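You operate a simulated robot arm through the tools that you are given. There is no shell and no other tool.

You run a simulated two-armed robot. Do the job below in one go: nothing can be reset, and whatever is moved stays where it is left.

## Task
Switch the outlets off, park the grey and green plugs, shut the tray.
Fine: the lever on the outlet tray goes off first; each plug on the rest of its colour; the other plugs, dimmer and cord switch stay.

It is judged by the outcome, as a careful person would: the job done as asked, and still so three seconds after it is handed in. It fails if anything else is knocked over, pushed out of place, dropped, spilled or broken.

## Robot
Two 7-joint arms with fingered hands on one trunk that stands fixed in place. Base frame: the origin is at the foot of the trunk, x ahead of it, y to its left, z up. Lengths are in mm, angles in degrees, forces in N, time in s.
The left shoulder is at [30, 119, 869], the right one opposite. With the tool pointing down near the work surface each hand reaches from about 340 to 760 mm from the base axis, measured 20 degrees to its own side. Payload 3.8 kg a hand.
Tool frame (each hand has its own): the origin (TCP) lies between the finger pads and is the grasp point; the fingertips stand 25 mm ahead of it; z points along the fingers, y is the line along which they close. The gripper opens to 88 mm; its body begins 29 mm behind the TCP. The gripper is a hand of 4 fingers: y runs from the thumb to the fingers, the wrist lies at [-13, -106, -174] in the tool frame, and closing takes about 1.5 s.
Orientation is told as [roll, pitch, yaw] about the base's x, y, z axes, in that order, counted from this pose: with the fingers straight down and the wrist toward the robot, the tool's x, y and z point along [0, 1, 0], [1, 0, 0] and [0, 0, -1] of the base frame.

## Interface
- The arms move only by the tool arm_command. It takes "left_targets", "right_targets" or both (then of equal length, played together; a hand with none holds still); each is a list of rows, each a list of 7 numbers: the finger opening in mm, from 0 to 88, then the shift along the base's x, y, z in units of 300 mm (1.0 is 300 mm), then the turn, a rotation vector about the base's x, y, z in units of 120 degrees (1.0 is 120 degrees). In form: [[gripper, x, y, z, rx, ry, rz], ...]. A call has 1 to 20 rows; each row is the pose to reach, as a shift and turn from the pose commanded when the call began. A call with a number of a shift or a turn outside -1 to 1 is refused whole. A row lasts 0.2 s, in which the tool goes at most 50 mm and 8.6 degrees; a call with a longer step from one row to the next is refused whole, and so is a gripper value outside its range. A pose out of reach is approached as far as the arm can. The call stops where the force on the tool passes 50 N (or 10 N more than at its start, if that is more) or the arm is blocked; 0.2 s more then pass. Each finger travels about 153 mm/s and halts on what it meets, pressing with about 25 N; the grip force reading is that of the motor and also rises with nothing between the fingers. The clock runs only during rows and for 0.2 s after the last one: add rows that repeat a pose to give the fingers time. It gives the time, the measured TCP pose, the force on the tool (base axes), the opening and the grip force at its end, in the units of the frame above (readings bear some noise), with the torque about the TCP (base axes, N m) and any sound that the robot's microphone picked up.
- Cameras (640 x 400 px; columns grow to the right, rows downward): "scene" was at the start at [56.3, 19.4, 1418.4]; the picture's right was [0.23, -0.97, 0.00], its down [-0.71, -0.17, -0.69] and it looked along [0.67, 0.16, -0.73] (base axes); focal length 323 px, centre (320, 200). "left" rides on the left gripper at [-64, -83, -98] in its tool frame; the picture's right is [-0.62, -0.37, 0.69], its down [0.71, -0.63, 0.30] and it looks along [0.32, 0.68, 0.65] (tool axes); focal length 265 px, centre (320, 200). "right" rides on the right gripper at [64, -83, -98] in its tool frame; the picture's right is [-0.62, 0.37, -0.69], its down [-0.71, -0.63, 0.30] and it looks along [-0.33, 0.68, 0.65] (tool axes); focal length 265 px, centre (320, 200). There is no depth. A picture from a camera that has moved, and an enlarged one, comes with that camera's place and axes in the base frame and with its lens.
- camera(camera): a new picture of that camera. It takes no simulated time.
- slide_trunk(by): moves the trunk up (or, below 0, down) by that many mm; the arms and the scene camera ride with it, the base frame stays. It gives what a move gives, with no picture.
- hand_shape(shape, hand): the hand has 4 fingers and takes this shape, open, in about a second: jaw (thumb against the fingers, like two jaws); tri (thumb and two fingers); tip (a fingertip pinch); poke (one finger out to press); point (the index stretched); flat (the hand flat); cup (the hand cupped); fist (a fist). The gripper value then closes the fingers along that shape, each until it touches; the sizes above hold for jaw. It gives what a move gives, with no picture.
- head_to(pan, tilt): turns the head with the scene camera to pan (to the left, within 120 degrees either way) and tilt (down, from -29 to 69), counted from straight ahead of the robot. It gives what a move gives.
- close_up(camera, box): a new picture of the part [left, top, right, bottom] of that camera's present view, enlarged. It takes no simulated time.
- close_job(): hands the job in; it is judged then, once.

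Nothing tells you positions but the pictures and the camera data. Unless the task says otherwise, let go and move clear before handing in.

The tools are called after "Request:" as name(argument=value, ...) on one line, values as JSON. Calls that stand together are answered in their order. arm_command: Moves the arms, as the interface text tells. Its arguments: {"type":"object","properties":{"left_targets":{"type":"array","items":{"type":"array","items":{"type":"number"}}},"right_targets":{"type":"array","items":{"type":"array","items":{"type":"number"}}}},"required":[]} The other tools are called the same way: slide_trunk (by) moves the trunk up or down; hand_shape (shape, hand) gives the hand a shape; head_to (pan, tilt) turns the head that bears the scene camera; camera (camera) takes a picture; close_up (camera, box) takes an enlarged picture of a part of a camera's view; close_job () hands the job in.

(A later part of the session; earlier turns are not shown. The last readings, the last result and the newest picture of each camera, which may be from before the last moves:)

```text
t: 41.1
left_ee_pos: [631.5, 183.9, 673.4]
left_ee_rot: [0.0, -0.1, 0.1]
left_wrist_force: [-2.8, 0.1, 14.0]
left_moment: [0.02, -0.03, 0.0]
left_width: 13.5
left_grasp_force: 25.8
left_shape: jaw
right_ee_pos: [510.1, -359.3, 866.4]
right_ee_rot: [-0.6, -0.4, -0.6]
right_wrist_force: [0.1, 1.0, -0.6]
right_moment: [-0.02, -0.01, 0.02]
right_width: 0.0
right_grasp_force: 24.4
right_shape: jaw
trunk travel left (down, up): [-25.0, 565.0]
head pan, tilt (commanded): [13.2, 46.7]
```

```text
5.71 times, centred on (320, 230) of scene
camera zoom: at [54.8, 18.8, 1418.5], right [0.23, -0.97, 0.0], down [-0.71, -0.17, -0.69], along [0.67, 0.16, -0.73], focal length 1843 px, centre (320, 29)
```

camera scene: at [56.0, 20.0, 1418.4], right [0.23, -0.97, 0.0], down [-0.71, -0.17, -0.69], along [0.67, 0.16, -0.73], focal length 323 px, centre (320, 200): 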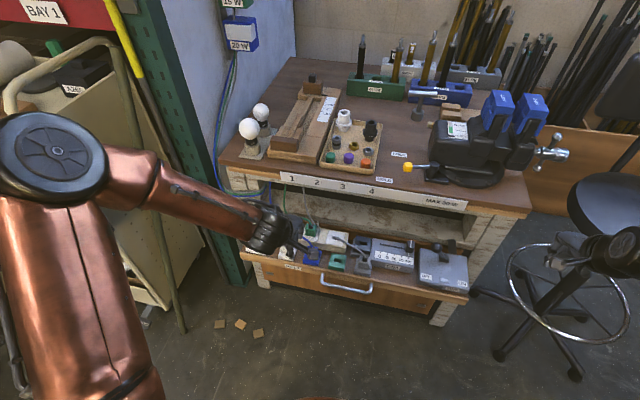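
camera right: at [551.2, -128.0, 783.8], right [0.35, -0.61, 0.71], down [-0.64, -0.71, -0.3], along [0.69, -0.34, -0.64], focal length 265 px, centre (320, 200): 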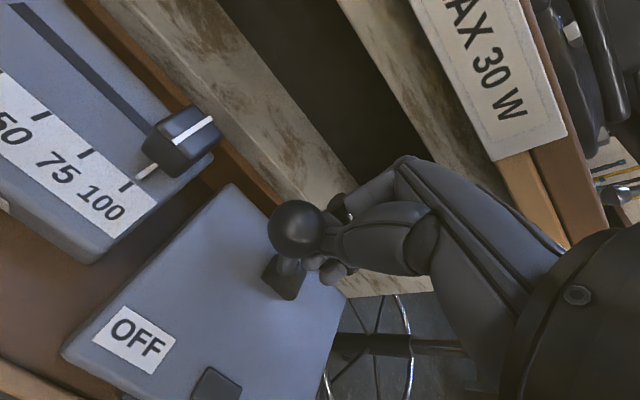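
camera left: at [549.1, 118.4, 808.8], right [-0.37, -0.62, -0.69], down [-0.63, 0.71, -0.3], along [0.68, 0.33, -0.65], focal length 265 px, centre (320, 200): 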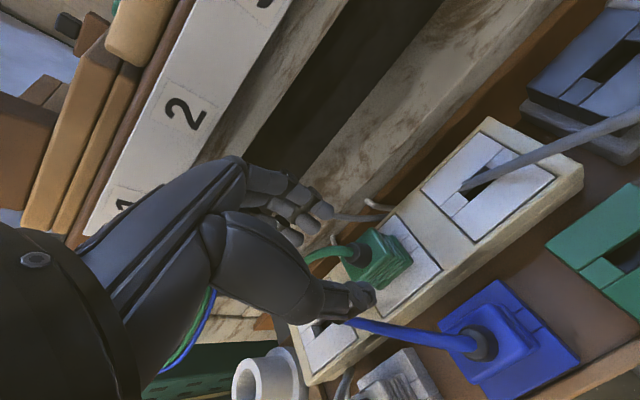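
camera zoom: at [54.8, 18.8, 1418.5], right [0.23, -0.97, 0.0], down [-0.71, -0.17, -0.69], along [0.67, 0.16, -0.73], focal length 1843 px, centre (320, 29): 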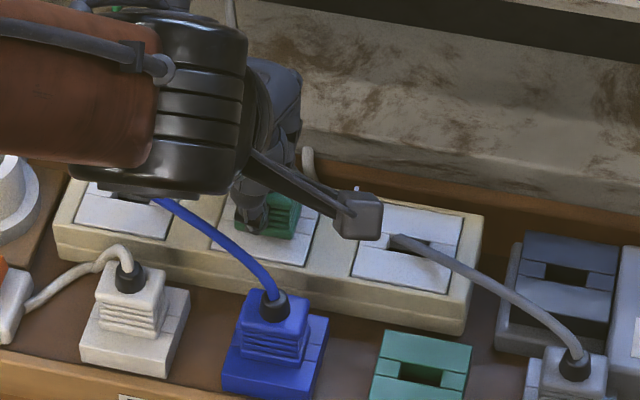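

The plug is gripped, with the thumb in front and fingers behind. I'll pull up slowly and check that it comes along.

Request:
arm_command(left_targets=[[0, 0, 0, 0.01, 0, 0, 0], [0, 0, 0, 0.02, 0, 0, 0], [0, 0, 0, 0.04, 0, 0, 0], [0, 0, 0, 0.06, 0, 0, 0], [0, 0, 0, 0.06, 0, 0, 0]])

Request:
close_up(camera="left", box=[230, 160, 430, 330])

Request:
close_up(camera="scene", box=[290, 205, 350, 245])

```text
t: 42.3
left_ee_pos: [633.2, 184.3, 690.2]
left_ee_rot: [0.0, 0.0, 0.2]
left_wrist_force: [0.6, -0.2, -0.7]
left_moment: [-0.03, 0.06, 0.0]
left_width: 12.0
left_grasp_force: 25.1
left_shape: jaw
right_ee_pos: [512.1, -358.3, 865.6]
right_ee_rot: [-0.6, -0.4, -0.6]
right_wrist_force: [-0.3, 0.2, -0.8]
right_moment: [0.01, 0.03, 0.01]
right_width: 0.0
right_grasp_force: 25.1
right_shape: jaw
trunk travel left (down, up): [-25.0, 565.0]
head pan, tilt (commanded): [13.2, 46.7]
```

```text
2.35 times, centred on (330, 245) of left
camera zoom: at [549.7, 119.5, 789.2], right [-0.37, -0.62, -0.69], down [-0.63, 0.71, -0.3], along [0.68, 0.33, -0.65], focal length 624 px, centre (296, 94)
```

zoom: 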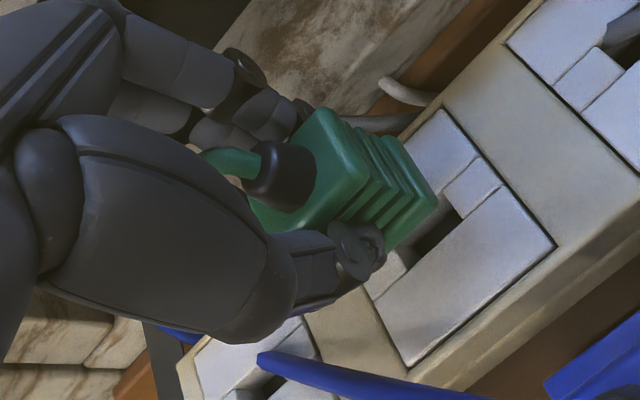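

```text
10.00 times, centred on (320, 225) of scene
camera zoom: at [56.7, 19.3, 1418.4], right [0.23, -0.97, 0.0], down [-0.71, -0.17, -0.69], along [0.67, 0.16, -0.73], focal length 3226 px, centre (320, -50)
```

zoom: 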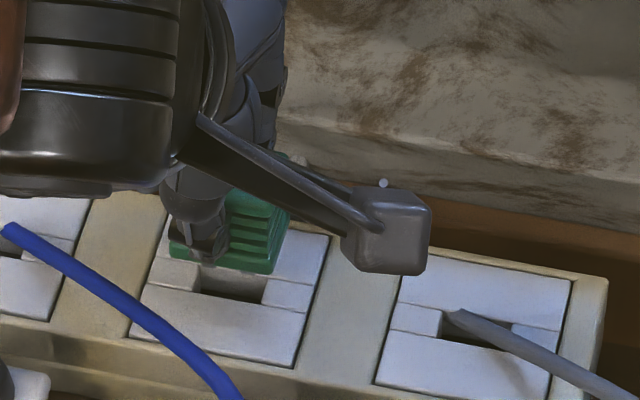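

The green plug is coming out with the hand. I'll lift it fully clear and check its attitude.

Request:
arm_command(left_targets=[[0, 0, 0, 0.04, 0, 0, 0], [0, 0, 0, 0.1, 0, 0, 0], [0, 0, 0, 0.2, 0, 0, 0], [0, 0, 0, 0.3, 0, 0, 0], [0, 0, 0, 0.3, 0, 0, 0]])

Request:
close_up(camera="left", box=[250, 170, 410, 290])

Request:
close_up(camera="scene", box=[280, 185, 360, 245])

```text
t: 43.5
left_ee_pos: [631.9, 183.5, 781.5]
left_ee_rot: [0.0, 0.1, 0.2]
left_wrist_force: [-0.1, 0.1, -0.5]
left_moment: [-0.01, 0.01, 0.0]
left_width: 12.5
left_grasp_force: 25.1
left_shape: jaw
right_ee_pos: [512.3, -357.4, 865.1]
right_ee_rot: [-0.6, -0.4, -0.6]
right_wrist_force: [0.8, -0.6, -0.7]
right_moment: [0.01, 0.01, -0.01]
right_width: 0.1
right_grasp_force: 25.5
right_shape: jaw
trunk travel left (down, up): [-25.0, 565.0]
head pan, tilt (commanded): [13.2, 46.7]
```

```text
3.33 times, centred on (330, 230) of left
camera zoom: at [549.1, 119.1, 878.8], right [-0.37, -0.62, -0.69], down [-0.63, 0.71, -0.3], along [0.68, 0.33, -0.65], focal length 885 px, centre (287, 100)
```

zoom: 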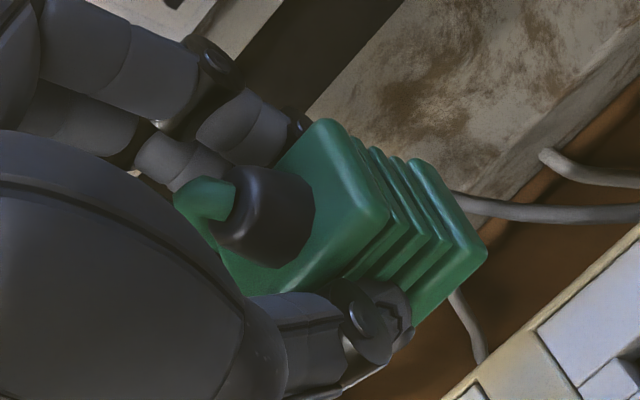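

```text
6.67 times, centred on (320, 215) of scene
camera zoom: at [56.7, 19.4, 1418.4], right [0.23, -0.97, 0.0], down [-0.71, -0.17, -0.69], along [0.67, 0.16, -0.73], focal length 2151 px, centre (320, 100)
```

zoom: 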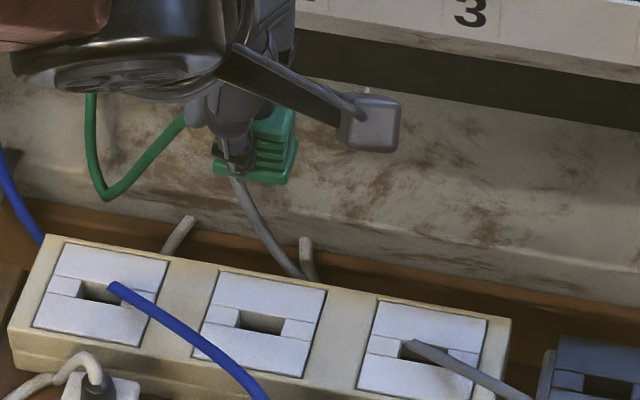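

The green plug is held upright and sits almost as the grey one did, about 1 mm off. I'll carry it over the green rest and lower part way.

Request:
arm_command(left_targets=[[0, -0.06, -0.08, 0, 0, 0, 0], [0, -0.12, -0.16, 0, 0, 0, 0], [0, -0.18, -0.24, 0, 0, 0, 0], [0, -0.2333, -0.319, 0, 0, 0, 0], [0, -0.2333, -0.319, -0.1, 0, 0, 0], [0, -0.2333, -0.319, -0.2, 0, 0, 0], [0, -0.2333, -0.319, -0.2663, 0, 0, 0], [0, -0.2333, -0.319, -0.2663, 0, 0, 0]])

Request:
close_up(camera="left", box=[270, 160, 470, 320])

Request:
close_up(camera="scene", box=[300, 210, 400, 280])

```text
t: 45.3
left_ee_pos: [563.2, 86.0, 699.1]
left_ee_rot: [0.0, 0.0, 0.2]
left_wrist_force: [0.2, -1.1, -0.8]
left_moment: [0.01, 0.02, -0.01]
left_width: 12.6
left_grasp_force: 24.5
left_shape: jaw
right_ee_pos: [512.3, -359.1, 865.3]
right_ee_rot: [-0.6, -0.4, -0.6]
right_wrist_force: [-0.4, 0.8, 0.2]
right_moment: [0.02, 0.02, 0.01]
right_width: 0.0
right_grasp_force: 25.0
right_shape: jaw
trunk travel left (down, up): [-25.0, 565.0]
head pan, tilt (commanded): [13.2, 46.7]
```

```text
2.50 times, centred on (370, 240) of left
camera zoom: at [479.8, 22.7, 798.6], right [-0.37, -0.62, -0.69], down [-0.63, 0.71, -0.3], along [0.68, 0.33, -0.65], focal length 664 px, centre (195, 100)
```

zoom: 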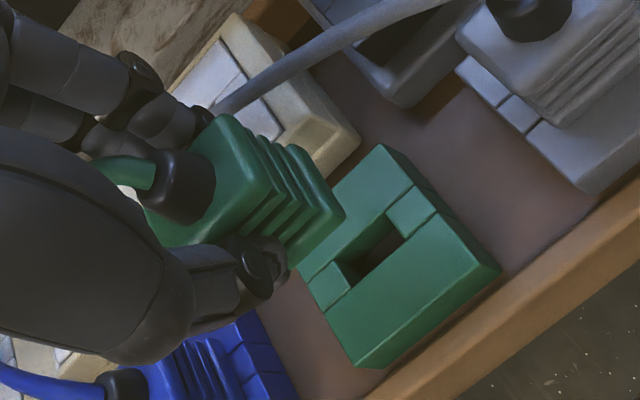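

```text
5.71 times, centred on (350, 245) of scene
camera zoom: at [56.5, 19.2, 1418.4], right [0.23, -0.97, 0.0], down [-0.71, -0.17, -0.69], along [0.67, 0.16, -0.73], focal length 1843 px, centre (149, -57)
```

zoom: 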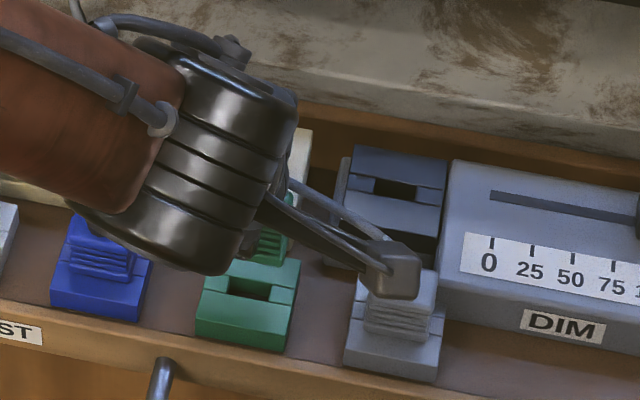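

Slot and plug line up to within about 1 mm. I'll lower gently, watching the force; I expect seating near z≈660.

Request:
arm_command(left_targets=[[0, 0, 0, -0.04, 0, 0, 0], [0, 0, 0, -0.08, 0, 0, 0], [0, 0, 0, -0.095, 0, 0, 0], [0, 0, 0, -0.105, 0, 0, 0], [0, 0, 0, -0.113, 0, 0, 0], [0, 0, 0, -0.12, 0, 0, 0], [0, 0, 0, -0.12, 0, 0, 0]])

Request:
close_up(camera="left", box=[270, 160, 430, 290])

```text
t: 46.9
left_ee_pos: [563.8, 88.2, 661.4]
left_ee_rot: [0.1, 0.1, 0.2]
left_wrist_force: [5.7, -0.9, -4.9]
left_moment: [0.02, -0.51, -0.01]
left_width: 13.3
left_grasp_force: 25.0
left_shape: jaw
right_ee_pos: [512.5, -358.8, 865.3]
right_ee_rot: [-0.6, -0.3, -0.7]
right_wrist_force: [0.1, -0.2, -0.3]
right_moment: [-0.01, 0.02, -0.01]
right_width: 0.1
right_grasp_force: 24.6
right_shape: jaw
trunk travel left (down, up): [-25.0, 565.0]
head pan, tilt (commanded): [13.2, 46.7]
```

```text
3.08 times, centred on (350, 225) of left
camera zoom: at [479.5, 23.8, 760.9], right [-0.37, -0.62, -0.69], down [-0.63, 0.71, -0.3], along [0.68, 0.33, -0.66], focal length 817 px, centre (228, 123)
```

zoom: 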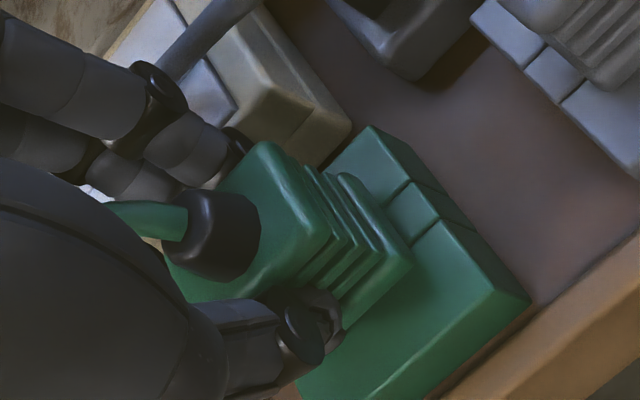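

Light side contact pushes toward +x, so the blade is touching the front wall of the slot. I'll shift 1.5 mm in +x and continue down.

Request:
arm_command(left_targets=[[0, 0.005, 0, 0, 0, 0, 0], [0, 0.005, 0, 0, 0, 0, 0]])

Request:
arm_command(left_targets=[[0, 0, 0, -0.006, 0, 0, 0], [0, 0, 0, -0.012, 0, 0, 0], [0, 0, 0, -0.012, 0, 0, 0]])

Request:
close_up(camera="left", box=[270, 160, 430, 290])

```text
t: 47.5
left_ee_pos: [563.9, 88.3, 663.3]
left_ee_rot: [0.1, 0.1, 0.2]
left_wrist_force: [-1.4, 2.1, -1.9]
left_moment: [0.05, -0.33, -0.01]
left_width: 12.9
left_grasp_force: 24.6
left_shape: jaw
right_ee_pos: [512.2, -359.3, 866.9]
right_ee_rot: [-0.6, -0.4, -0.5]
right_wrist_force: [0.2, 0.5, -0.1]
right_moment: [-0.02, 0.0, 0.01]
right_width: 0.0
right_grasp_force: 24.7
right_shape: jaw
trunk travel left (down, up): [-25.0, 565.0]
head pan, tilt (commanded): [13.2, 46.7]
```

```text
t: 48.3
left_ee_pos: [563.5, 89.4, 660.7]
left_ee_rot: [-0.1, -0.1, 0.2]
left_wrist_force: [-2.7, 4.4, 1.2]
left_moment: [0.07, -0.25, 0.01]
left_width: 13.0
left_grasp_force: 24.9
left_shape: jaw
right_ee_pos: [510.8, -357.2, 864.6]
right_ee_rot: [-0.6, -0.4, -0.6]
right_wrist_force: [-0.2, 0.4, 0.2]
right_moment: [0.02, -0.01, -0.01]
right_width: 0.0
right_grasp_force: 25.4
right_shape: jaw
trunk travel left (down, up): [-25.0, 565.0]
head pan, tilt (commanded): [13.2, 46.7]
```

```text
3.08 times, centred on (350, 225) of left
camera zoom: at [480.5, 23.7, 758.9], right [-0.37, -0.62, -0.69], down [-0.63, 0.71, -0.3], along [0.68, 0.33, -0.65], focal length 817 px, centre (228, 123)
```

zoom: 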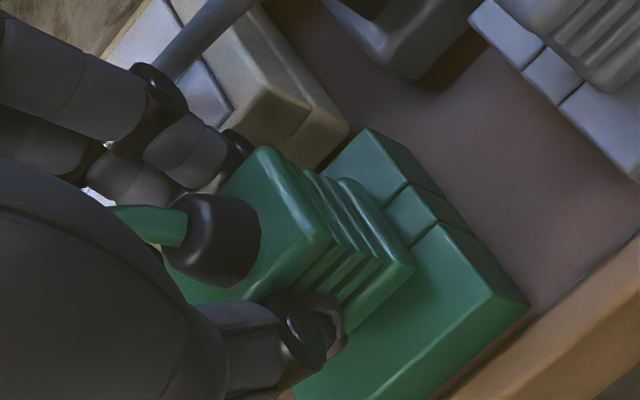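

Side forces show the blade is in the slot. I'll ease 1 mm in +y and keep pressing down to seat it.

Request:
arm_command(left_targets=[[0, 0, 0.004, -0.004, 0, 0, 0], [0, 0, 0.004, -0.01, 0, 0, 0], [0, 0, 0.004, -0.016, 0, 0, 0], [0, 0, 0.004, -0.016, 0, 0, 0]])

Request:
close_up(camera="left", box=[270, 160, 430, 290])

```text
t: 49.3
left_ee_pos: [564.1, 88.6, 658.8]
left_ee_rot: [0.0, -0.3, 0.1]
left_wrist_force: [-0.8, 0.4, 19.7]
left_moment: [0.04, -0.38, 0.0]
left_width: 13.8
left_grasp_force: 25.1
left_shape: jaw
right_ee_pos: [510.6, -359.3, 865.8]
right_ee_rot: [-0.6, -0.5, -0.6]
right_wrist_force: [0.6, 0.5, 0.6]
right_moment: [0.01, -0.02, -0.04]
right_width: 0.1
right_grasp_force: 24.9
right_shape: jaw
trunk travel left (down, up): [-25.0, 565.0]
head pan, tilt (commanded): [13.2, 46.7]
```

```text
3.08 times, centred on (350, 225) of left
camera zoom: at [480.5, 23.9, 756.2], right [-0.36, -0.62, -0.69], down [-0.63, 0.71, -0.31], along [0.69, 0.33, -0.65], focal length 817 px, centre (228, 123)
```

zoom: 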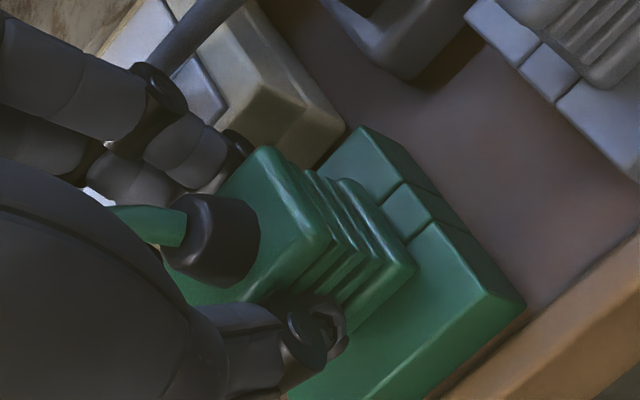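

Seated, with 20 N up at the same height as the grey one. I'll ease off and open to release.

Request:
arm_command(left_targets=[[0, 0, 0, 0.008, 0, 0, 0], [22, 0, 0, 0.008, 0, 0, 0], [32, 0, 0, 0.008, 0, 0, 0], [40, 0, 0, 0.01, 0, 0, 0], [40, 0, 0, 0.012, 0, 0, 0], [40, 0, 0, 0.012, 0, 0, 0]])

Request:
close_up(camera="left", box=[270, 160, 430, 290])

```text
t: 50.7
left_ee_pos: [564.0, 88.6, 659.0]
left_ee_rot: [0.0, 0.1, 0.1]
left_wrist_force: [0.6, 0.3, 0.5]
left_moment: [0.0, 0.0, -0.03]
left_width: 39.8
left_grasp_force: 0.0
left_shape: jaw
right_ee_pos: [512.5, -359.1, 865.2]
right_ee_rot: [-0.6, -0.5, -0.6]
right_wrist_force: [0.6, 0.5, -0.3]
right_moment: [0.0, -0.01, -0.02]
right_width: 0.2
right_grasp_force: 25.0
right_shape: jaw
trunk travel left (down, up): [-25.0, 565.0]
head pan, tilt (commanded): [13.2, 46.7]
```

```text
3.08 times, centred on (350, 225) of left
camera zoom: at [480.4, 24.4, 757.5], right [-0.37, -0.62, -0.69], down [-0.63, 0.71, -0.3], along [0.68, 0.33, -0.65], focal length 817 px, centre (228, 123)
```

zoom: 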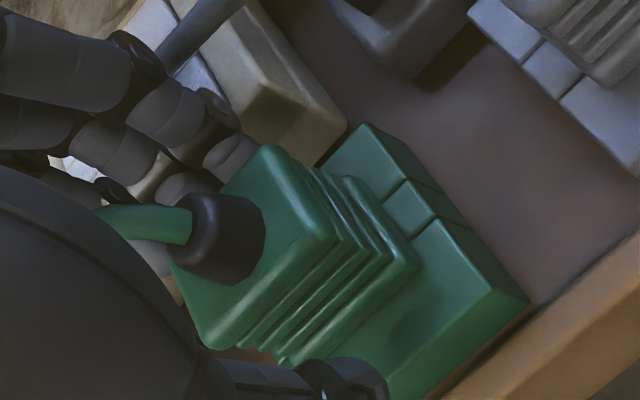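

The hand is free with zero force and the plug is standing on its rest. I'll rise straight up, then move back and check the whole tray.

Request:
arm_command(left_targets=[[40, 0, 0, 0.02, 0, 0, 0], [42, 0, 0, 0.05, 0, 0, 0], [46, 0, 0, 0.1, 0, 0, 0], [46, 0, 0, 0.2, 0, 0, 0], [46, 0, 0, 0.32, 0, 0, 0], [46, -0.04, 0.06, 0.42, 0, 0, 0], [46, -0.1, 0.16, 0.5, 0, 0, 0], [46, -0.18, 0.28, 0.55, 0, 0, 0], [46, -0.28, 0.38, 0.58, 0, 0, 0], [46, -0.38, 0.48, 0.6, 0, 0, 0], [46, -0.46, 0.58, 0.62, 0, 0, 0]])

Request:
camera(camera="scene")

Request:
close_up(camera="scene", box=[290, 205, 410, 280])

Request:
close_up(camera="scene", box=[230, 200, 480, 350])

Request:
camera(camera="left")

```text
t: 53.1
left_ee_pos: [425.4, 262.4, 844.5]
left_ee_rot: [-0.1, 0.1, 0.0]
left_wrist_force: [-0.5, -0.5, 0.1]
left_moment: [-0.01, -0.04, -0.05]
left_width: 45.5
left_grasp_force: 0.0
left_shape: jaw
right_ee_pos: [513.0, -358.5, 865.7]
right_ee_rot: [-0.6, -0.4, -0.8]
right_wrist_force: [-0.4, 0.0, -0.3]
right_moment: [0.04, 0.02, -0.02]
right_width: 0.0
right_grasp_force: 25.2
right_shape: jaw
trunk travel left (down, up): [-25.0, 565.0]
head pan, tilt (commanded): [13.2, 46.7]
```

```text
taken
camera scene: at [55.7, 19.5, 1418.4], right [0.23, -0.97, 0.0], down [-0.71, -0.17, -0.69], along [0.67, 0.16, -0.73], focal length 323 px, centre (320, 200)
```

scene: 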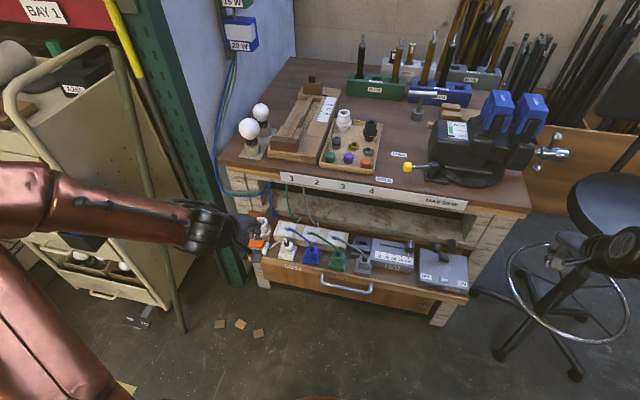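

```text
5.33 times, centred on (350, 242) of scene
camera zoom: at [55.7, 19.5, 1418.4], right [0.23, -0.97, 0.0], down [-0.71, -0.17, -0.69], along [0.67, 0.16, -0.73], focal length 1720 px, centre (160, -27)
```

zoom: 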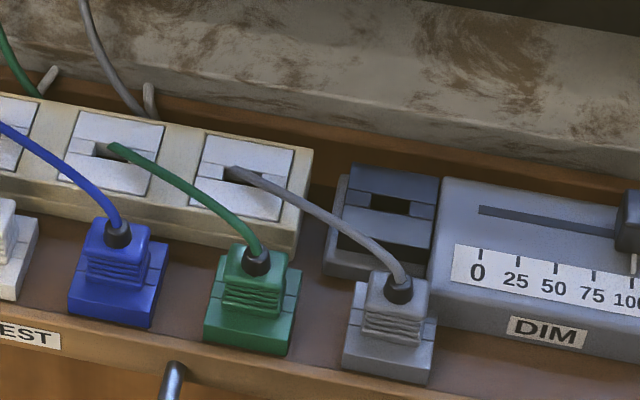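

```text
2.56 times, centred on (355, 275) of scene
camera zoom: at [55.7, 19.5, 1418.4], right [0.23, -0.97, 0.0], down [-0.71, -0.17, -0.69], along [0.67, 0.16, -0.73], focal length 826 px, centre (230, 8)
```

zoom: 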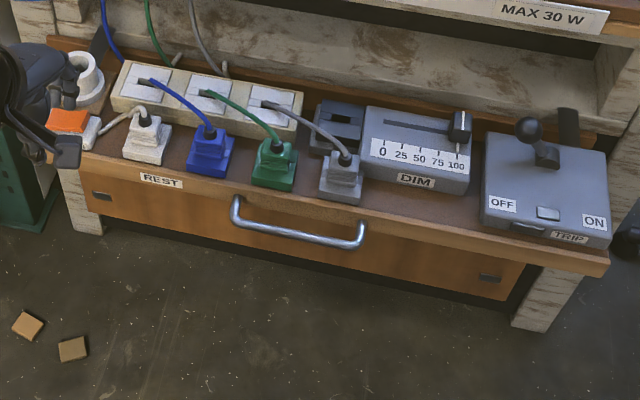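

```text
taken
camera left: at [342.8, 198.5, 944.0], right [-0.37, -0.62, -0.69], down [-0.63, 0.71, -0.3], along [0.68, 0.32, -0.65], focal length 265 px, centre (320, 200)
```

left: 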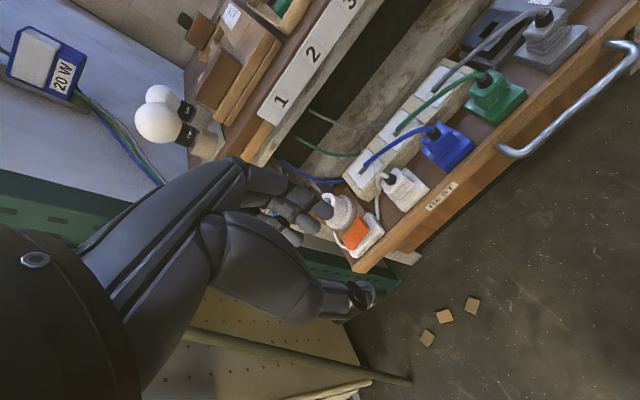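

Both plugs stand on their own rests, the dimmer and cord switch look unchanged, and the lever is at OFF. To shut the tray I'll close the left hand, tilt the fingers forward, and push the drawer front just left of the handle.

Request:
arm_command(left_targets=[[20, 0.03, -0.02, 0, 0, -0.06, 0], [10, 0.06, -0.05, -0.01, 0, -0.12, 0], [0, 0.09, -0.08, -0.02, 0, -0.19, 0], [0, 0.12, -0.11, -0.04, 0, -0.25, 0], [0, 0.15, -0.14, -0.06, 0, -0.31, 0], [0, 0.18, -0.17, -0.08, 0, -0.37, 0], [0, 0.21, -0.19, -0.1, 0, -0.44, 0], [0, 0.24, -0.2, -0.12, 0, -0.5, 0], [0, 0.24, -0.2, -0.12, 0, -0.5, 0]])

Request:
camera(camera="scene")

Request:
camera(camera="left")

```text
t: 55.1
left_ee_pos: [485.2, 325.9, 858.6]
left_ee_rot: [0.4, -58.2, -4.0]
left_wrist_force: [0.1, -0.3, 0.6]
left_moment: [0.0, -0.02, -0.03]
left_width: 0.2
left_grasp_force: 24.9
left_shape: jaw
left hand out of reach, approached as far as the arm can: row 4, 5, 6, 7, 8, 9
right_ee_pos: [511.3, -358.5, 865.1]
right_ee_rot: [-0.6, -0.4, -0.7]
right_wrist_force: [1.1, 0.7, 0.4]
right_moment: [-0.01, -0.01, 0.03]
right_width: 0.0
right_grasp_force: 25.1
right_shape: jaw
trunk travel left (down, up): [-25.0, 565.0]
head pan, tilt (commanded): [13.2, 46.7]
```

```text
taken
camera scene: at [56.4, 19.2, 1418.4], right [0.23, -0.97, 0.0], down [-0.71, -0.17, -0.69], along [0.67, 0.16, -0.73], focal length 323 px, centre (320, 200)
```

scene: 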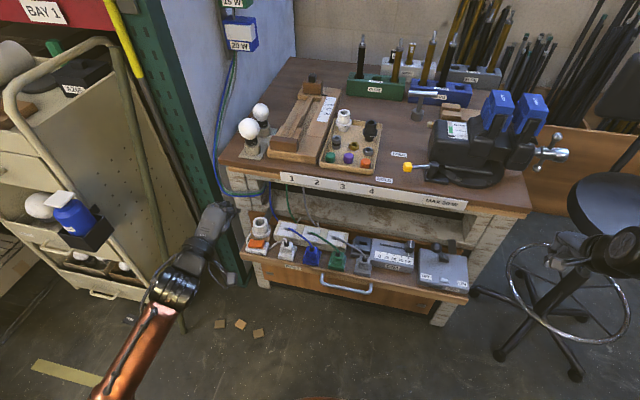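

```text
taken
camera left: at [353.8, 270.2, 839.2], right [0.35, -0.64, -0.68], down [-0.03, 0.72, -0.69], along [0.93, 0.26, 0.24], focal length 265 px, centre (320, 200)
```

left: 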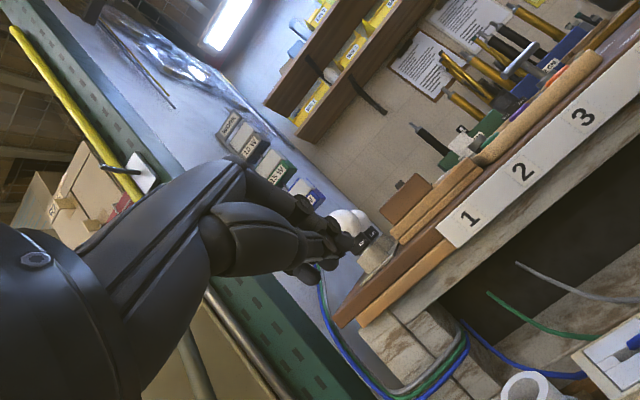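

The arm couldn't reach that pose so close to the body and stopped at [485,326,858], which is clear of everything. The wrist should reach better lower down, so I'll lower in front of the tray in steps.

Request:
arm_command(left_targets=[[0, -0.02, 0, -0.1, 0, 0, 0], [0, -0.04, 0, -0.2, 0, 0, 0], [0, -0.06, 0, -0.3, 0, 0, 0], [0, -0.06, 0, -0.3, 0, 0, 0], [0, -0.06, 0, -0.3, 0, 0, 0]])

Request:
camera(camera="scene")

```text
t: 56.3
left_ee_pos: [460.5, 326.8, 781.8]
left_ee_rot: [0.9, -59.6, -9.5]
left_wrist_force: [-0.1, 0.4, -0.4]
left_moment: [0.02, -0.01, -0.03]
left_width: 0.0
left_grasp_force: 25.1
left_shape: jaw
left hand out of reach, approached as far as the arm can: row 1, 2, 3, 4
right_ee_pos: [510.9, -359.3, 865.0]
right_ee_rot: [-0.6, -0.3, -0.6]
right_wrist_force: [0.3, -0.3, -0.2]
right_moment: [-0.01, -0.02, -0.01]
right_width: 0.0
right_grasp_force: 24.9
right_shape: jaw
trunk travel left (down, up): [-25.0, 565.0]
head pan, tilt (commanded): [13.2, 46.7]
```

```text
taken
camera scene: at [56.3, 19.3, 1418.4], right [0.23, -0.97, 0.0], down [-0.71, -0.17, -0.69], along [0.67, 0.16, -0.73], focal length 323 px, centre (320, 200)
```

scene: 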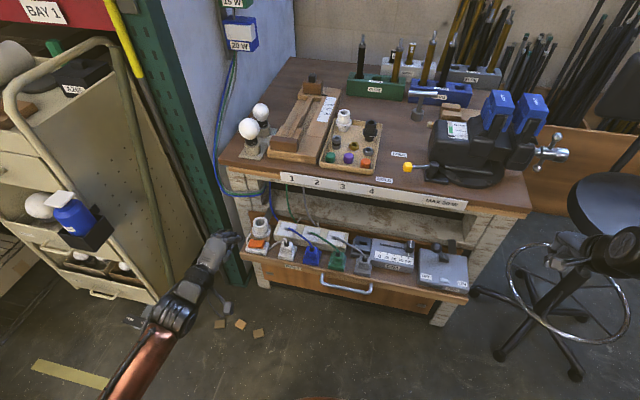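

Request:
arm_command(left_targets=[[0, 0, 0, 0, 0, 0, 0], [0, 0, 0, 0, 0, 0, 0]])

Request:
camera(camera="left")

```text
t: 56.9
left_ee_pos: [460.8, 326.1, 782.3]
left_ee_rot: [1.0, -59.6, -9.4]
left_wrist_force: [0.4, -0.4, 0.0]
left_moment: [0.0, 0.01, 0.0]
left_width: 0.1
left_grasp_force: 25.3
left_shape: jaw
right_ee_pos: [511.5, -359.1, 865.7]
right_ee_rot: [-0.6, -0.3, -0.7]
right_wrist_force: [0.5, 0.0, -0.2]
right_moment: [-0.04, -0.02, 0.01]
right_width: 0.2
right_grasp_force: 25.0
right_shape: jaw
trunk travel left (down, up): [-25.0, 565.0]
head pan, tilt (commanded): [13.2, 46.7]
```

```text
taken
camera left: at [325.7, 281.5, 760.6], right [0.31, -0.67, -0.67], down [0.05, 0.72, -0.69], along [0.95, 0.18, 0.26], focal length 265 px, centre (320, 200)
```

left: 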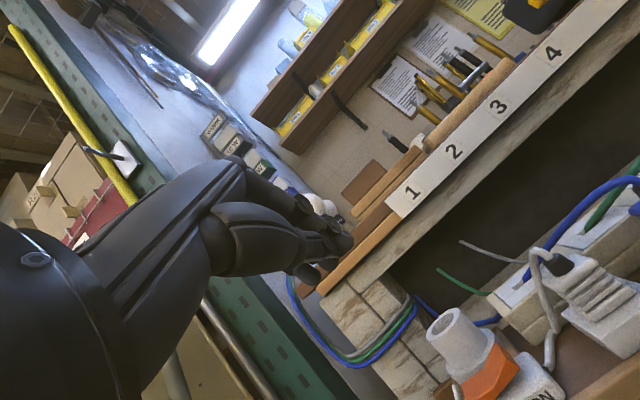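

That tilted pose is at the arm's limits. A better plan is fingers down with the hand turned sideways (yaw -90°), pushing the handle bar with the flat side of the hand. First I'll undo the tilt.

Request:
arm_command(left_targets=[[0, 0, 0, 0.02, 0, 0.06, 0], [0, 0, 0, 0.04, 0, 0.12, 0], [0, 0, -0.02, 0.06, 0, 0.19, 0.01], [0, 0, -0.04, 0.08, 0, 0.25, 0.02], [0, 0, -0.06, 0.1, 0, 0.31, 0.03], [0, 0, -0.08, 0.1, 0, 0.37, 0.04], [0, 0, -0.1, 0.1, 0, 0.43, 0.05], [0, 0, -0.12, 0.1, 0, 0.49, 0.06], [0, 0, -0.12, 0.1, 0, 0.49, 0.06]])

Request:
camera(camera="scene")

```text
t: 58.9
left_ee_pos: [466.3, 288.1, 799.8]
left_ee_rot: [0.5, 0.7, 4.1]
left_wrist_force: [0.1, 0.4, 0.0]
left_moment: [0.02, 0.01, 0.0]
left_width: 0.0
left_grasp_force: 25.1
left_shape: jaw
right_ee_pos: [511.1, -359.9, 867.0]
right_ee_rot: [-0.7, -0.5, -0.6]
right_wrist_force: [0.3, 0.2, -0.2]
right_moment: [-0.01, 0.0, 0.0]
right_width: 0.0
right_grasp_force: 24.9
right_shape: jaw
trunk travel left (down, up): [-25.0, 565.0]
head pan, tilt (commanded): [13.2, 46.7]
```

```text
taken
camera scene: at [56.3, 19.5, 1418.4], right [0.23, -0.97, 0.0], down [-0.71, -0.17, -0.69], along [0.67, 0.16, -0.73], focal length 323 px, centre (320, 200)
```

scene: 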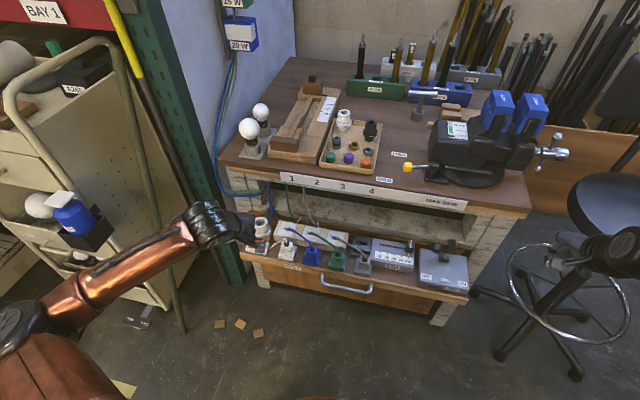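

The orientation is back to default. Now I'll turn the hand -90° about the vertical while staying high in front of the tray.

Request:
arm_command(left_targets=[[0, 0, -0.04, 0, 0, 0, -0.067], [0, 0, -0.08, 0, 0, 0, -0.134], [0, 0, -0.12, 0, 0, 0, -0.201], [0, 0, -0.16, 0, 0, 0, -0.268], [0, 0, -0.2, 0, 0, 0, -0.335], [0, 0, -0.24, 0, 0, 0, -0.402], [0, 0, -0.28, 0, 0, 0, -0.469], [0, 0, -0.32, 0, 0, 0, -0.536], [0, 0, -0.36, 0, 0, 0, -0.603], [0, 0, -0.4, 0, 0, 0, -0.67], [0, 0, -0.44, 0, 0, 0, -0.737], [0, 0, -0.48, 0, 0, 0, -0.784], [0, 0, -0.48, 0, 0, 0, -0.784]])

Request:
camera(camera="scene")

Request:
camera(camera="left")

```text
t: 61.7
left_ee_pos: [468.2, 142.8, 800.4]
left_ee_rot: [0.2, 0.5, -90.2]
left_wrist_force: [0.7, -0.7, 0.0]
left_moment: [0.04, 0.0, 0.0]
left_width: 0.1
left_grasp_force: 25.1
left_shape: jaw
right_ee_pos: [510.9, -358.9, 865.0]
right_ee_rot: [-0.6, -0.3, -0.6]
right_wrist_force: [0.3, -0.8, 0.3]
right_moment: [-0.02, 0.0, -0.01]
right_width: 0.2
right_grasp_force: 24.9
right_shape: jaw
trunk travel left (down, up): [-25.0, 565.0]
head pan, tilt (commanded): [13.2, 46.7]
```

```text
taken
camera scene: at [56.4, 19.4, 1418.4], right [0.23, -0.97, 0.0], down [-0.71, -0.17, -0.69], along [0.67, 0.16, -0.73], focal length 323 px, centre (320, 200)
```

scene: 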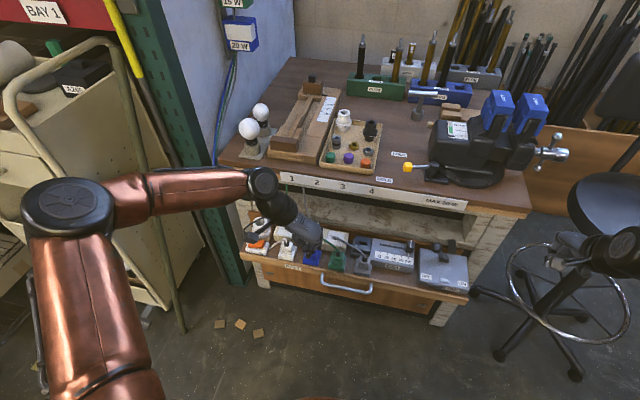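

```text
taken
camera left: at [402.4, 226.1, 898.3], right [-0.61, 0.38, -0.69], down [0.72, 0.63, -0.29], along [0.33, -0.68, -0.66], focal length 265 px, centre (320, 200)
```

left: 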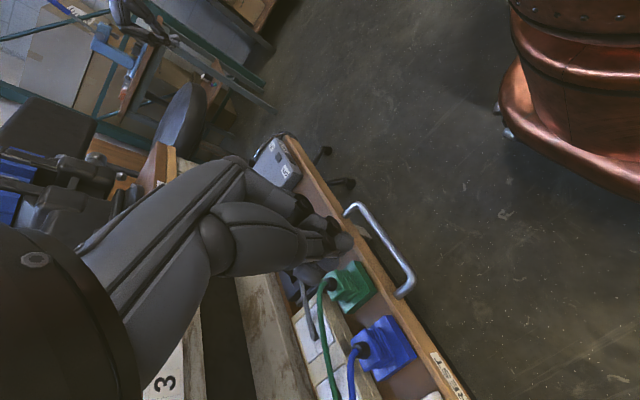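

The hand is sideways now. The handle bar is about [503, -22 to 118, 590]. I'll move back to x≈430 at y≈48 and lower in front of the handle.

Request:
arm_command(left_targets=[[0, -0.06, -0.1, 0, 0, 0, 0], [0, -0.1, -0.22, 0, 0, 0, 0], [0, -0.127, -0.317, -0.03, 0, 0, 0], [0, -0.127, -0.317, -0.17, 0, 0, 0], [0, -0.127, -0.317, -0.31, 0, 0, 0], [0, -0.127, -0.317, -0.45, 0, 0, 0], [0, -0.127, -0.317, -0.58, 0, 0, 0], [0, -0.127, -0.317, -0.687, 0, 0, 0], [0, -0.127, -0.317, -0.687, 0, 0, 0]])

Request:
camera(camera="scene")

Request:
camera(camera="left")

Request:
close_up(camera="scene", box=[230, 200, 480, 350])

```text
t: 63.7
left_ee_pos: [428.0, 49.9, 592.3]
left_ee_rot: [0.3, 0.7, -90.2]
left_wrist_force: [-0.2, -0.6, 0.0]
left_moment: [0.0, 0.03, 0.01]
left_width: 0.0
left_grasp_force: 25.2
left_shape: jaw
right_ee_pos: [511.8, -358.7, 864.5]
right_ee_rot: [-0.6, -0.4, -0.5]
right_wrist_force: [-0.5, 0.1, 0.0]
right_moment: [0.0, -0.01, 0.01]
right_width: 0.1
right_grasp_force: 24.6
right_shape: jaw
trunk travel left (down, up): [-25.0, 565.0]
head pan, tilt (commanded): [13.2, 46.7]
```

```text
taken
camera scene: at [56.4, 19.3, 1418.4], right [0.23, -0.97, 0.0], down [-0.71, -0.17, -0.69], along [0.67, 0.16, -0.73], focal length 323 px, centre (320, 200)
```

scene: 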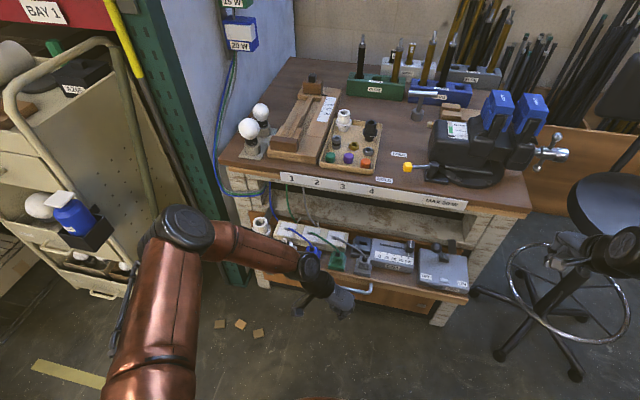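

```text
taken
camera left: at [363.7, 131.8, 691.4], right [-0.62, 0.38, -0.69], down [0.72, 0.63, -0.29], along [0.33, -0.68, -0.66], focal length 265 px, centre (320, 200)
```

left: 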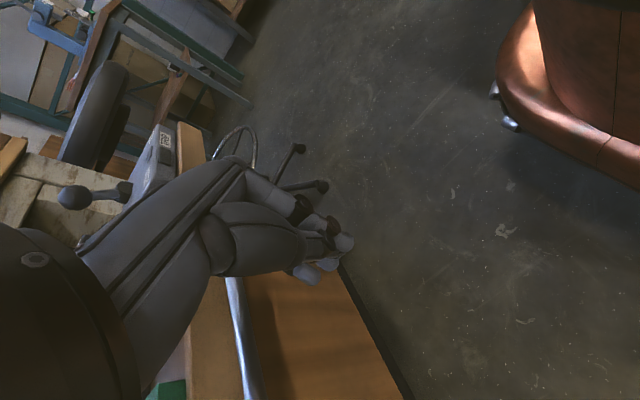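

```text
2.56 times, centred on (355, 275) of scene
camera zoom: at [56.4, 19.3, 1418.4], right [0.23, -0.97, 0.0], down [-0.71, -0.17, -0.69], along [0.67, 0.16, -0.73], focal length 826 px, centre (230, 8)
```

zoom: 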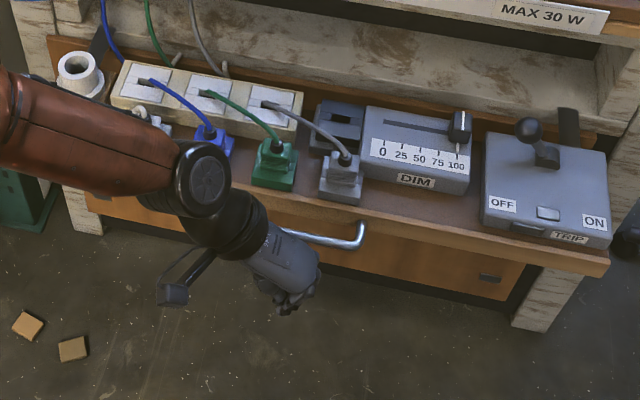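

The hand is level with the handle bar and in front of it. I'll advance slowly toward the handle and check the contact.

Request:
arm_command(left_targets=[[0, 0.03, 0, 0, 0, 0, 0], [0, 0.06, 0, 0, 0, 0, 0], [0, 0.09, 0, 0, 0, 0, 0], [0, 0.1, 0, 0, 0, 0, 0]])

Request:
camera(camera="left")

Request:
close_up(camera="scene", box=[270, 220, 390, 310])

```text
t: 64.7
left_ee_pos: [458.9, 49.7, 594.4]
left_ee_rot: [0.4, 0.6, -90.1]
left_wrist_force: [-0.2, -0.7, -0.5]
left_moment: [0.01, -0.06, 0.0]
left_width: 0.1
left_grasp_force: 25.3
left_shape: jaw
right_ee_pos: [512.3, -358.4, 865.6]
right_ee_rot: [-0.7, -0.4, -0.6]
right_wrist_force: [0.2, -0.6, -0.1]
right_moment: [-0.03, 0.04, -0.01]
right_width: 0.0
right_grasp_force: 25.1
right_shape: jaw
trunk travel left (down, up): [-25.0, 565.0]
head pan, tilt (commanded): [13.2, 46.7]
```

```text
taken
camera left: at [394.2, 131.3, 692.3], right [-0.61, 0.38, -0.69], down [0.72, 0.63, -0.29], along [0.33, -0.68, -0.66], focal length 265 px, centre (320, 200)
```

left: 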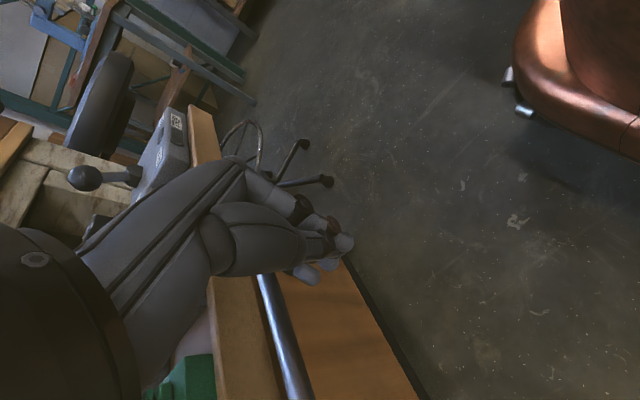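

```text
4.44 times, centred on (330, 265) of scene
camera zoom: at [56.5, 19.3, 1418.4], right [0.23, -0.97, 0.0], down [-0.71, -0.17, -0.69], along [0.67, 0.16, -0.73], focal length 1434 px, centre (276, -89)
```

zoom: 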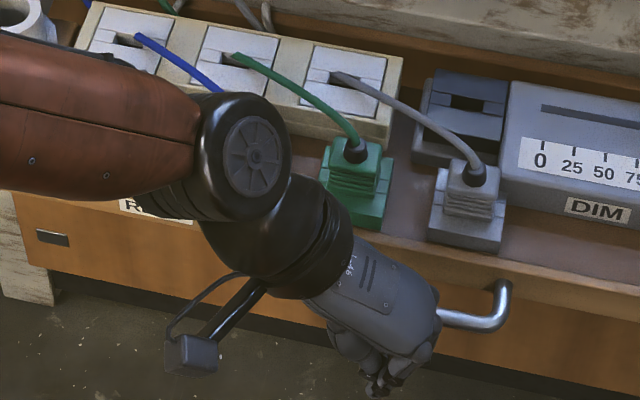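

Request:
arm_command(left_targets=[[0, 0.02, 0, 0, 0, 0, 0], [0, 0.04, 0, 0, 0, 0, 0], [0, 0.06, 0, 0, 0, 0, 0], [0, 0.08, 0, 0, 0, 0, 0]])

Request:
camera(camera="left")

Request:
close_up(camera="scene", box=[270, 220, 390, 310])

```text
t: 65.7
left_ee_pos: [483.5, 49.5, 592.7]
left_ee_rot: [0.4, 0.6, -90.1]
left_wrist_force: [-2.0, -0.6, -0.6]
left_moment: [0.03, 0.03, -0.06]
left_width: 0.0
left_grasp_force: 25.2
left_shape: jaw
right_ee_pos: [510.5, -359.3, 864.8]
right_ee_rot: [-0.7, -0.4, -0.6]
right_wrist_force: [-0.3, -0.3, 0.6]
right_moment: [-0.03, -0.01, -0.02]
right_width: 0.1
right_grasp_force: 25.3
right_shape: jaw
trunk travel left (down, up): [-25.0, 565.0]
head pan, tilt (commanded): [13.2, 46.7]
```

```text
taken
camera left: at [418.4, 131.2, 692.4], right [-0.62, 0.38, -0.69], down [0.72, 0.63, -0.29], along [0.33, -0.68, -0.66], focal length 265 px, centre (320, 200)
```

left: 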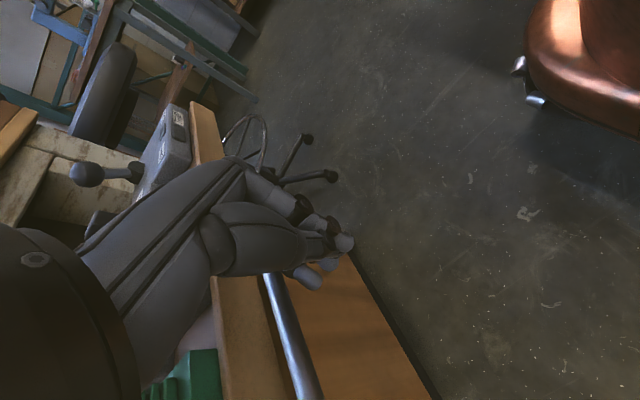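

```text
4.44 times, centred on (330, 265) of scene
camera zoom: at [56.3, 19.2, 1418.4], right [0.23, -0.97, 0.0], down [-0.71, -0.17, -0.69], along [0.67, 0.16, -0.73], focal length 1434 px, centre (276, -89)
```

zoom: 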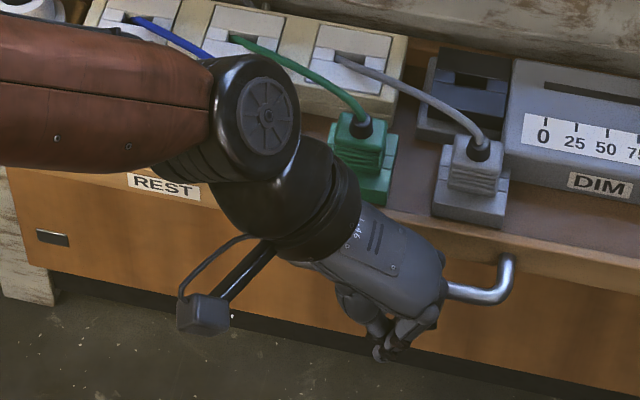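

The tray is already sliding in with about 2 N. I'll keep pushing gently and check clearances along the way.

Request:
arm_command(left_targets=[[0, 0.03, 0, 0, 0, 0, 0], [0, 0.06, 0, 0, 0, 0, 0], [0, 0.09, 0, 0, 0, 0, 0], [0, 0.12, 0, 0, 0, 0, 0], [0, 0.15, 0, 0, 0, 0, 0], [0, 0.18, 0, 0, 0, 0, 0], [0, 0.21, 0, 0, 0, 0, 0]])

Request:
camera(camera="left")

Request:
camera(camera="scene")

Request:
close_up(camera="scene", box=[230, 170, 490, 310])

```text
t: 67.3
left_ee_pos: [545.4, 48.7, 592.6]
left_ee_rot: [0.4, 0.7, -90.1]
left_wrist_force: [-1.5, -0.3, 0.0]
left_moment: [-0.02, -0.02, -0.04]
left_width: 0.2
left_grasp_force: 24.8
left_shape: jaw
right_ee_pos: [512.5, -359.3, 865.5]
right_ee_rot: [-0.6, -0.4, -0.6]
right_wrist_force: [-0.1, 0.1, 1.0]
right_moment: [-0.06, -0.02, 0.0]
right_width: 0.0
right_grasp_force: 25.0
right_shape: jaw
trunk travel left (down, up): [-25.0, 565.0]
head pan, tilt (commanded): [13.2, 46.7]
```

```text
taken
camera left: at [481.0, 131.0, 691.8], right [-0.62, 0.38, -0.69], down [0.72, 0.63, -0.29], along [0.33, -0.68, -0.66], focal length 265 px, centre (320, 200)
```

left: 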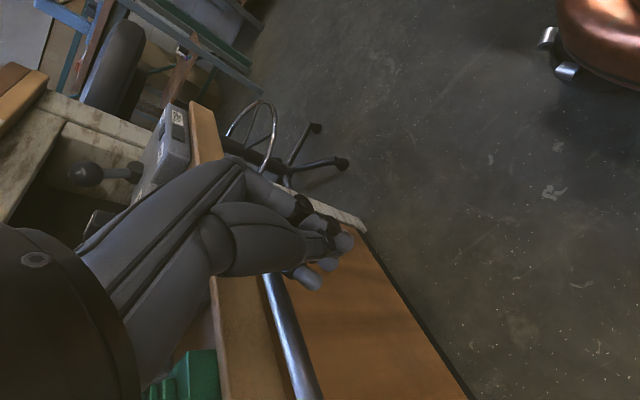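

```text
taken
camera scene: at [56.4, 19.2, 1418.4], right [0.23, -0.97, 0.0], down [-0.71, -0.17, -0.69], along [0.67, 0.16, -0.73], focal length 323 px, centre (320, 200)
```

scene: 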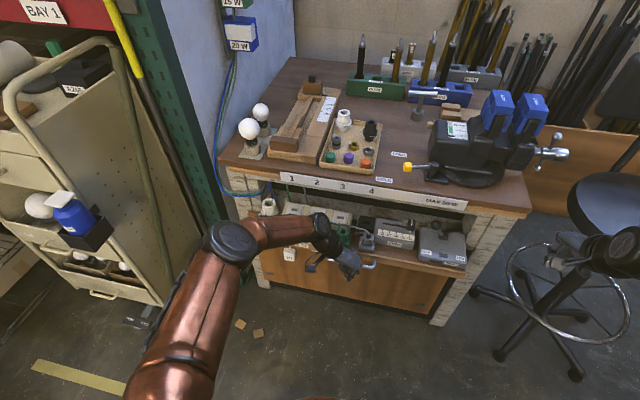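

```text
2.46 times, centred on (360, 240) of scene
camera zoom: at [56.4, 19.2, 1418.4], right [0.23, -0.97, 0.0], down [-0.71, -0.17, -0.69], along [0.67, 0.16, -0.73], focal length 794 px, centre (222, 102)
```

zoom: 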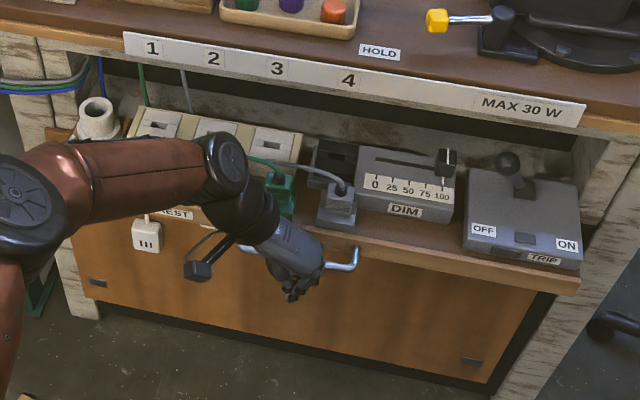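

Something white is now visible at the tray's front left. I'll stop and look closely at it before pushing further.

Request:
close_up(camera="scene", box=[245, 190, 345, 270])

Request:
close_up(camera="scene", box=[255, 225, 315, 270])

```text
5.00 times, centred on (295, 230) of scene
camera zoom: at [56.4, 19.2, 1418.4], right [0.23, -0.97, 0.0], down [-0.71, -0.17, -0.69], along [0.67, 0.16, -0.73], focal length 1613 px, centre (445, 50)
```

zoom: 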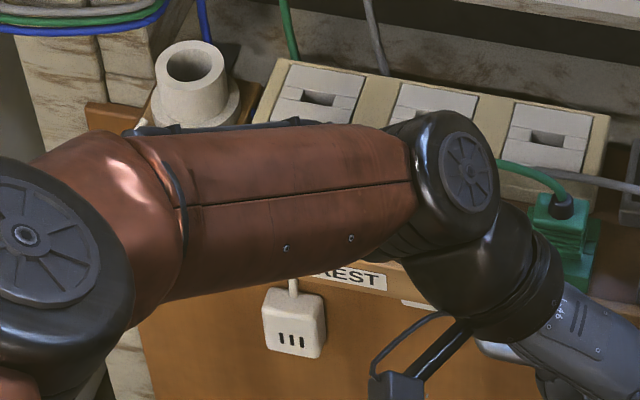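

```text
8.89 times, centred on (285, 248) of scene
camera zoom: at [56.4, 19.2, 1418.4], right [0.23, -0.97, 0.0], down [-0.71, -0.17, -0.69], along [0.67, 0.16, -0.73], focal length 2868 px, centre (631, -222)
```

zoom: 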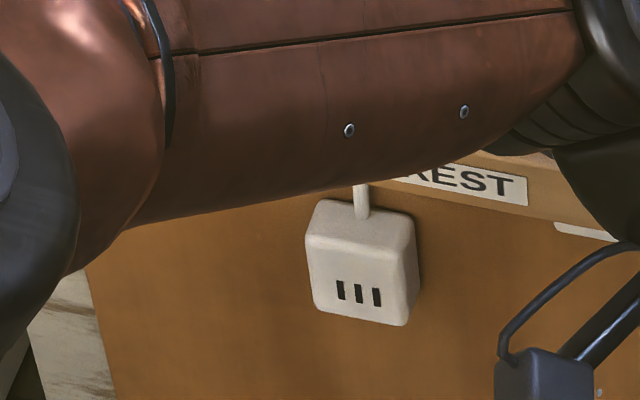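

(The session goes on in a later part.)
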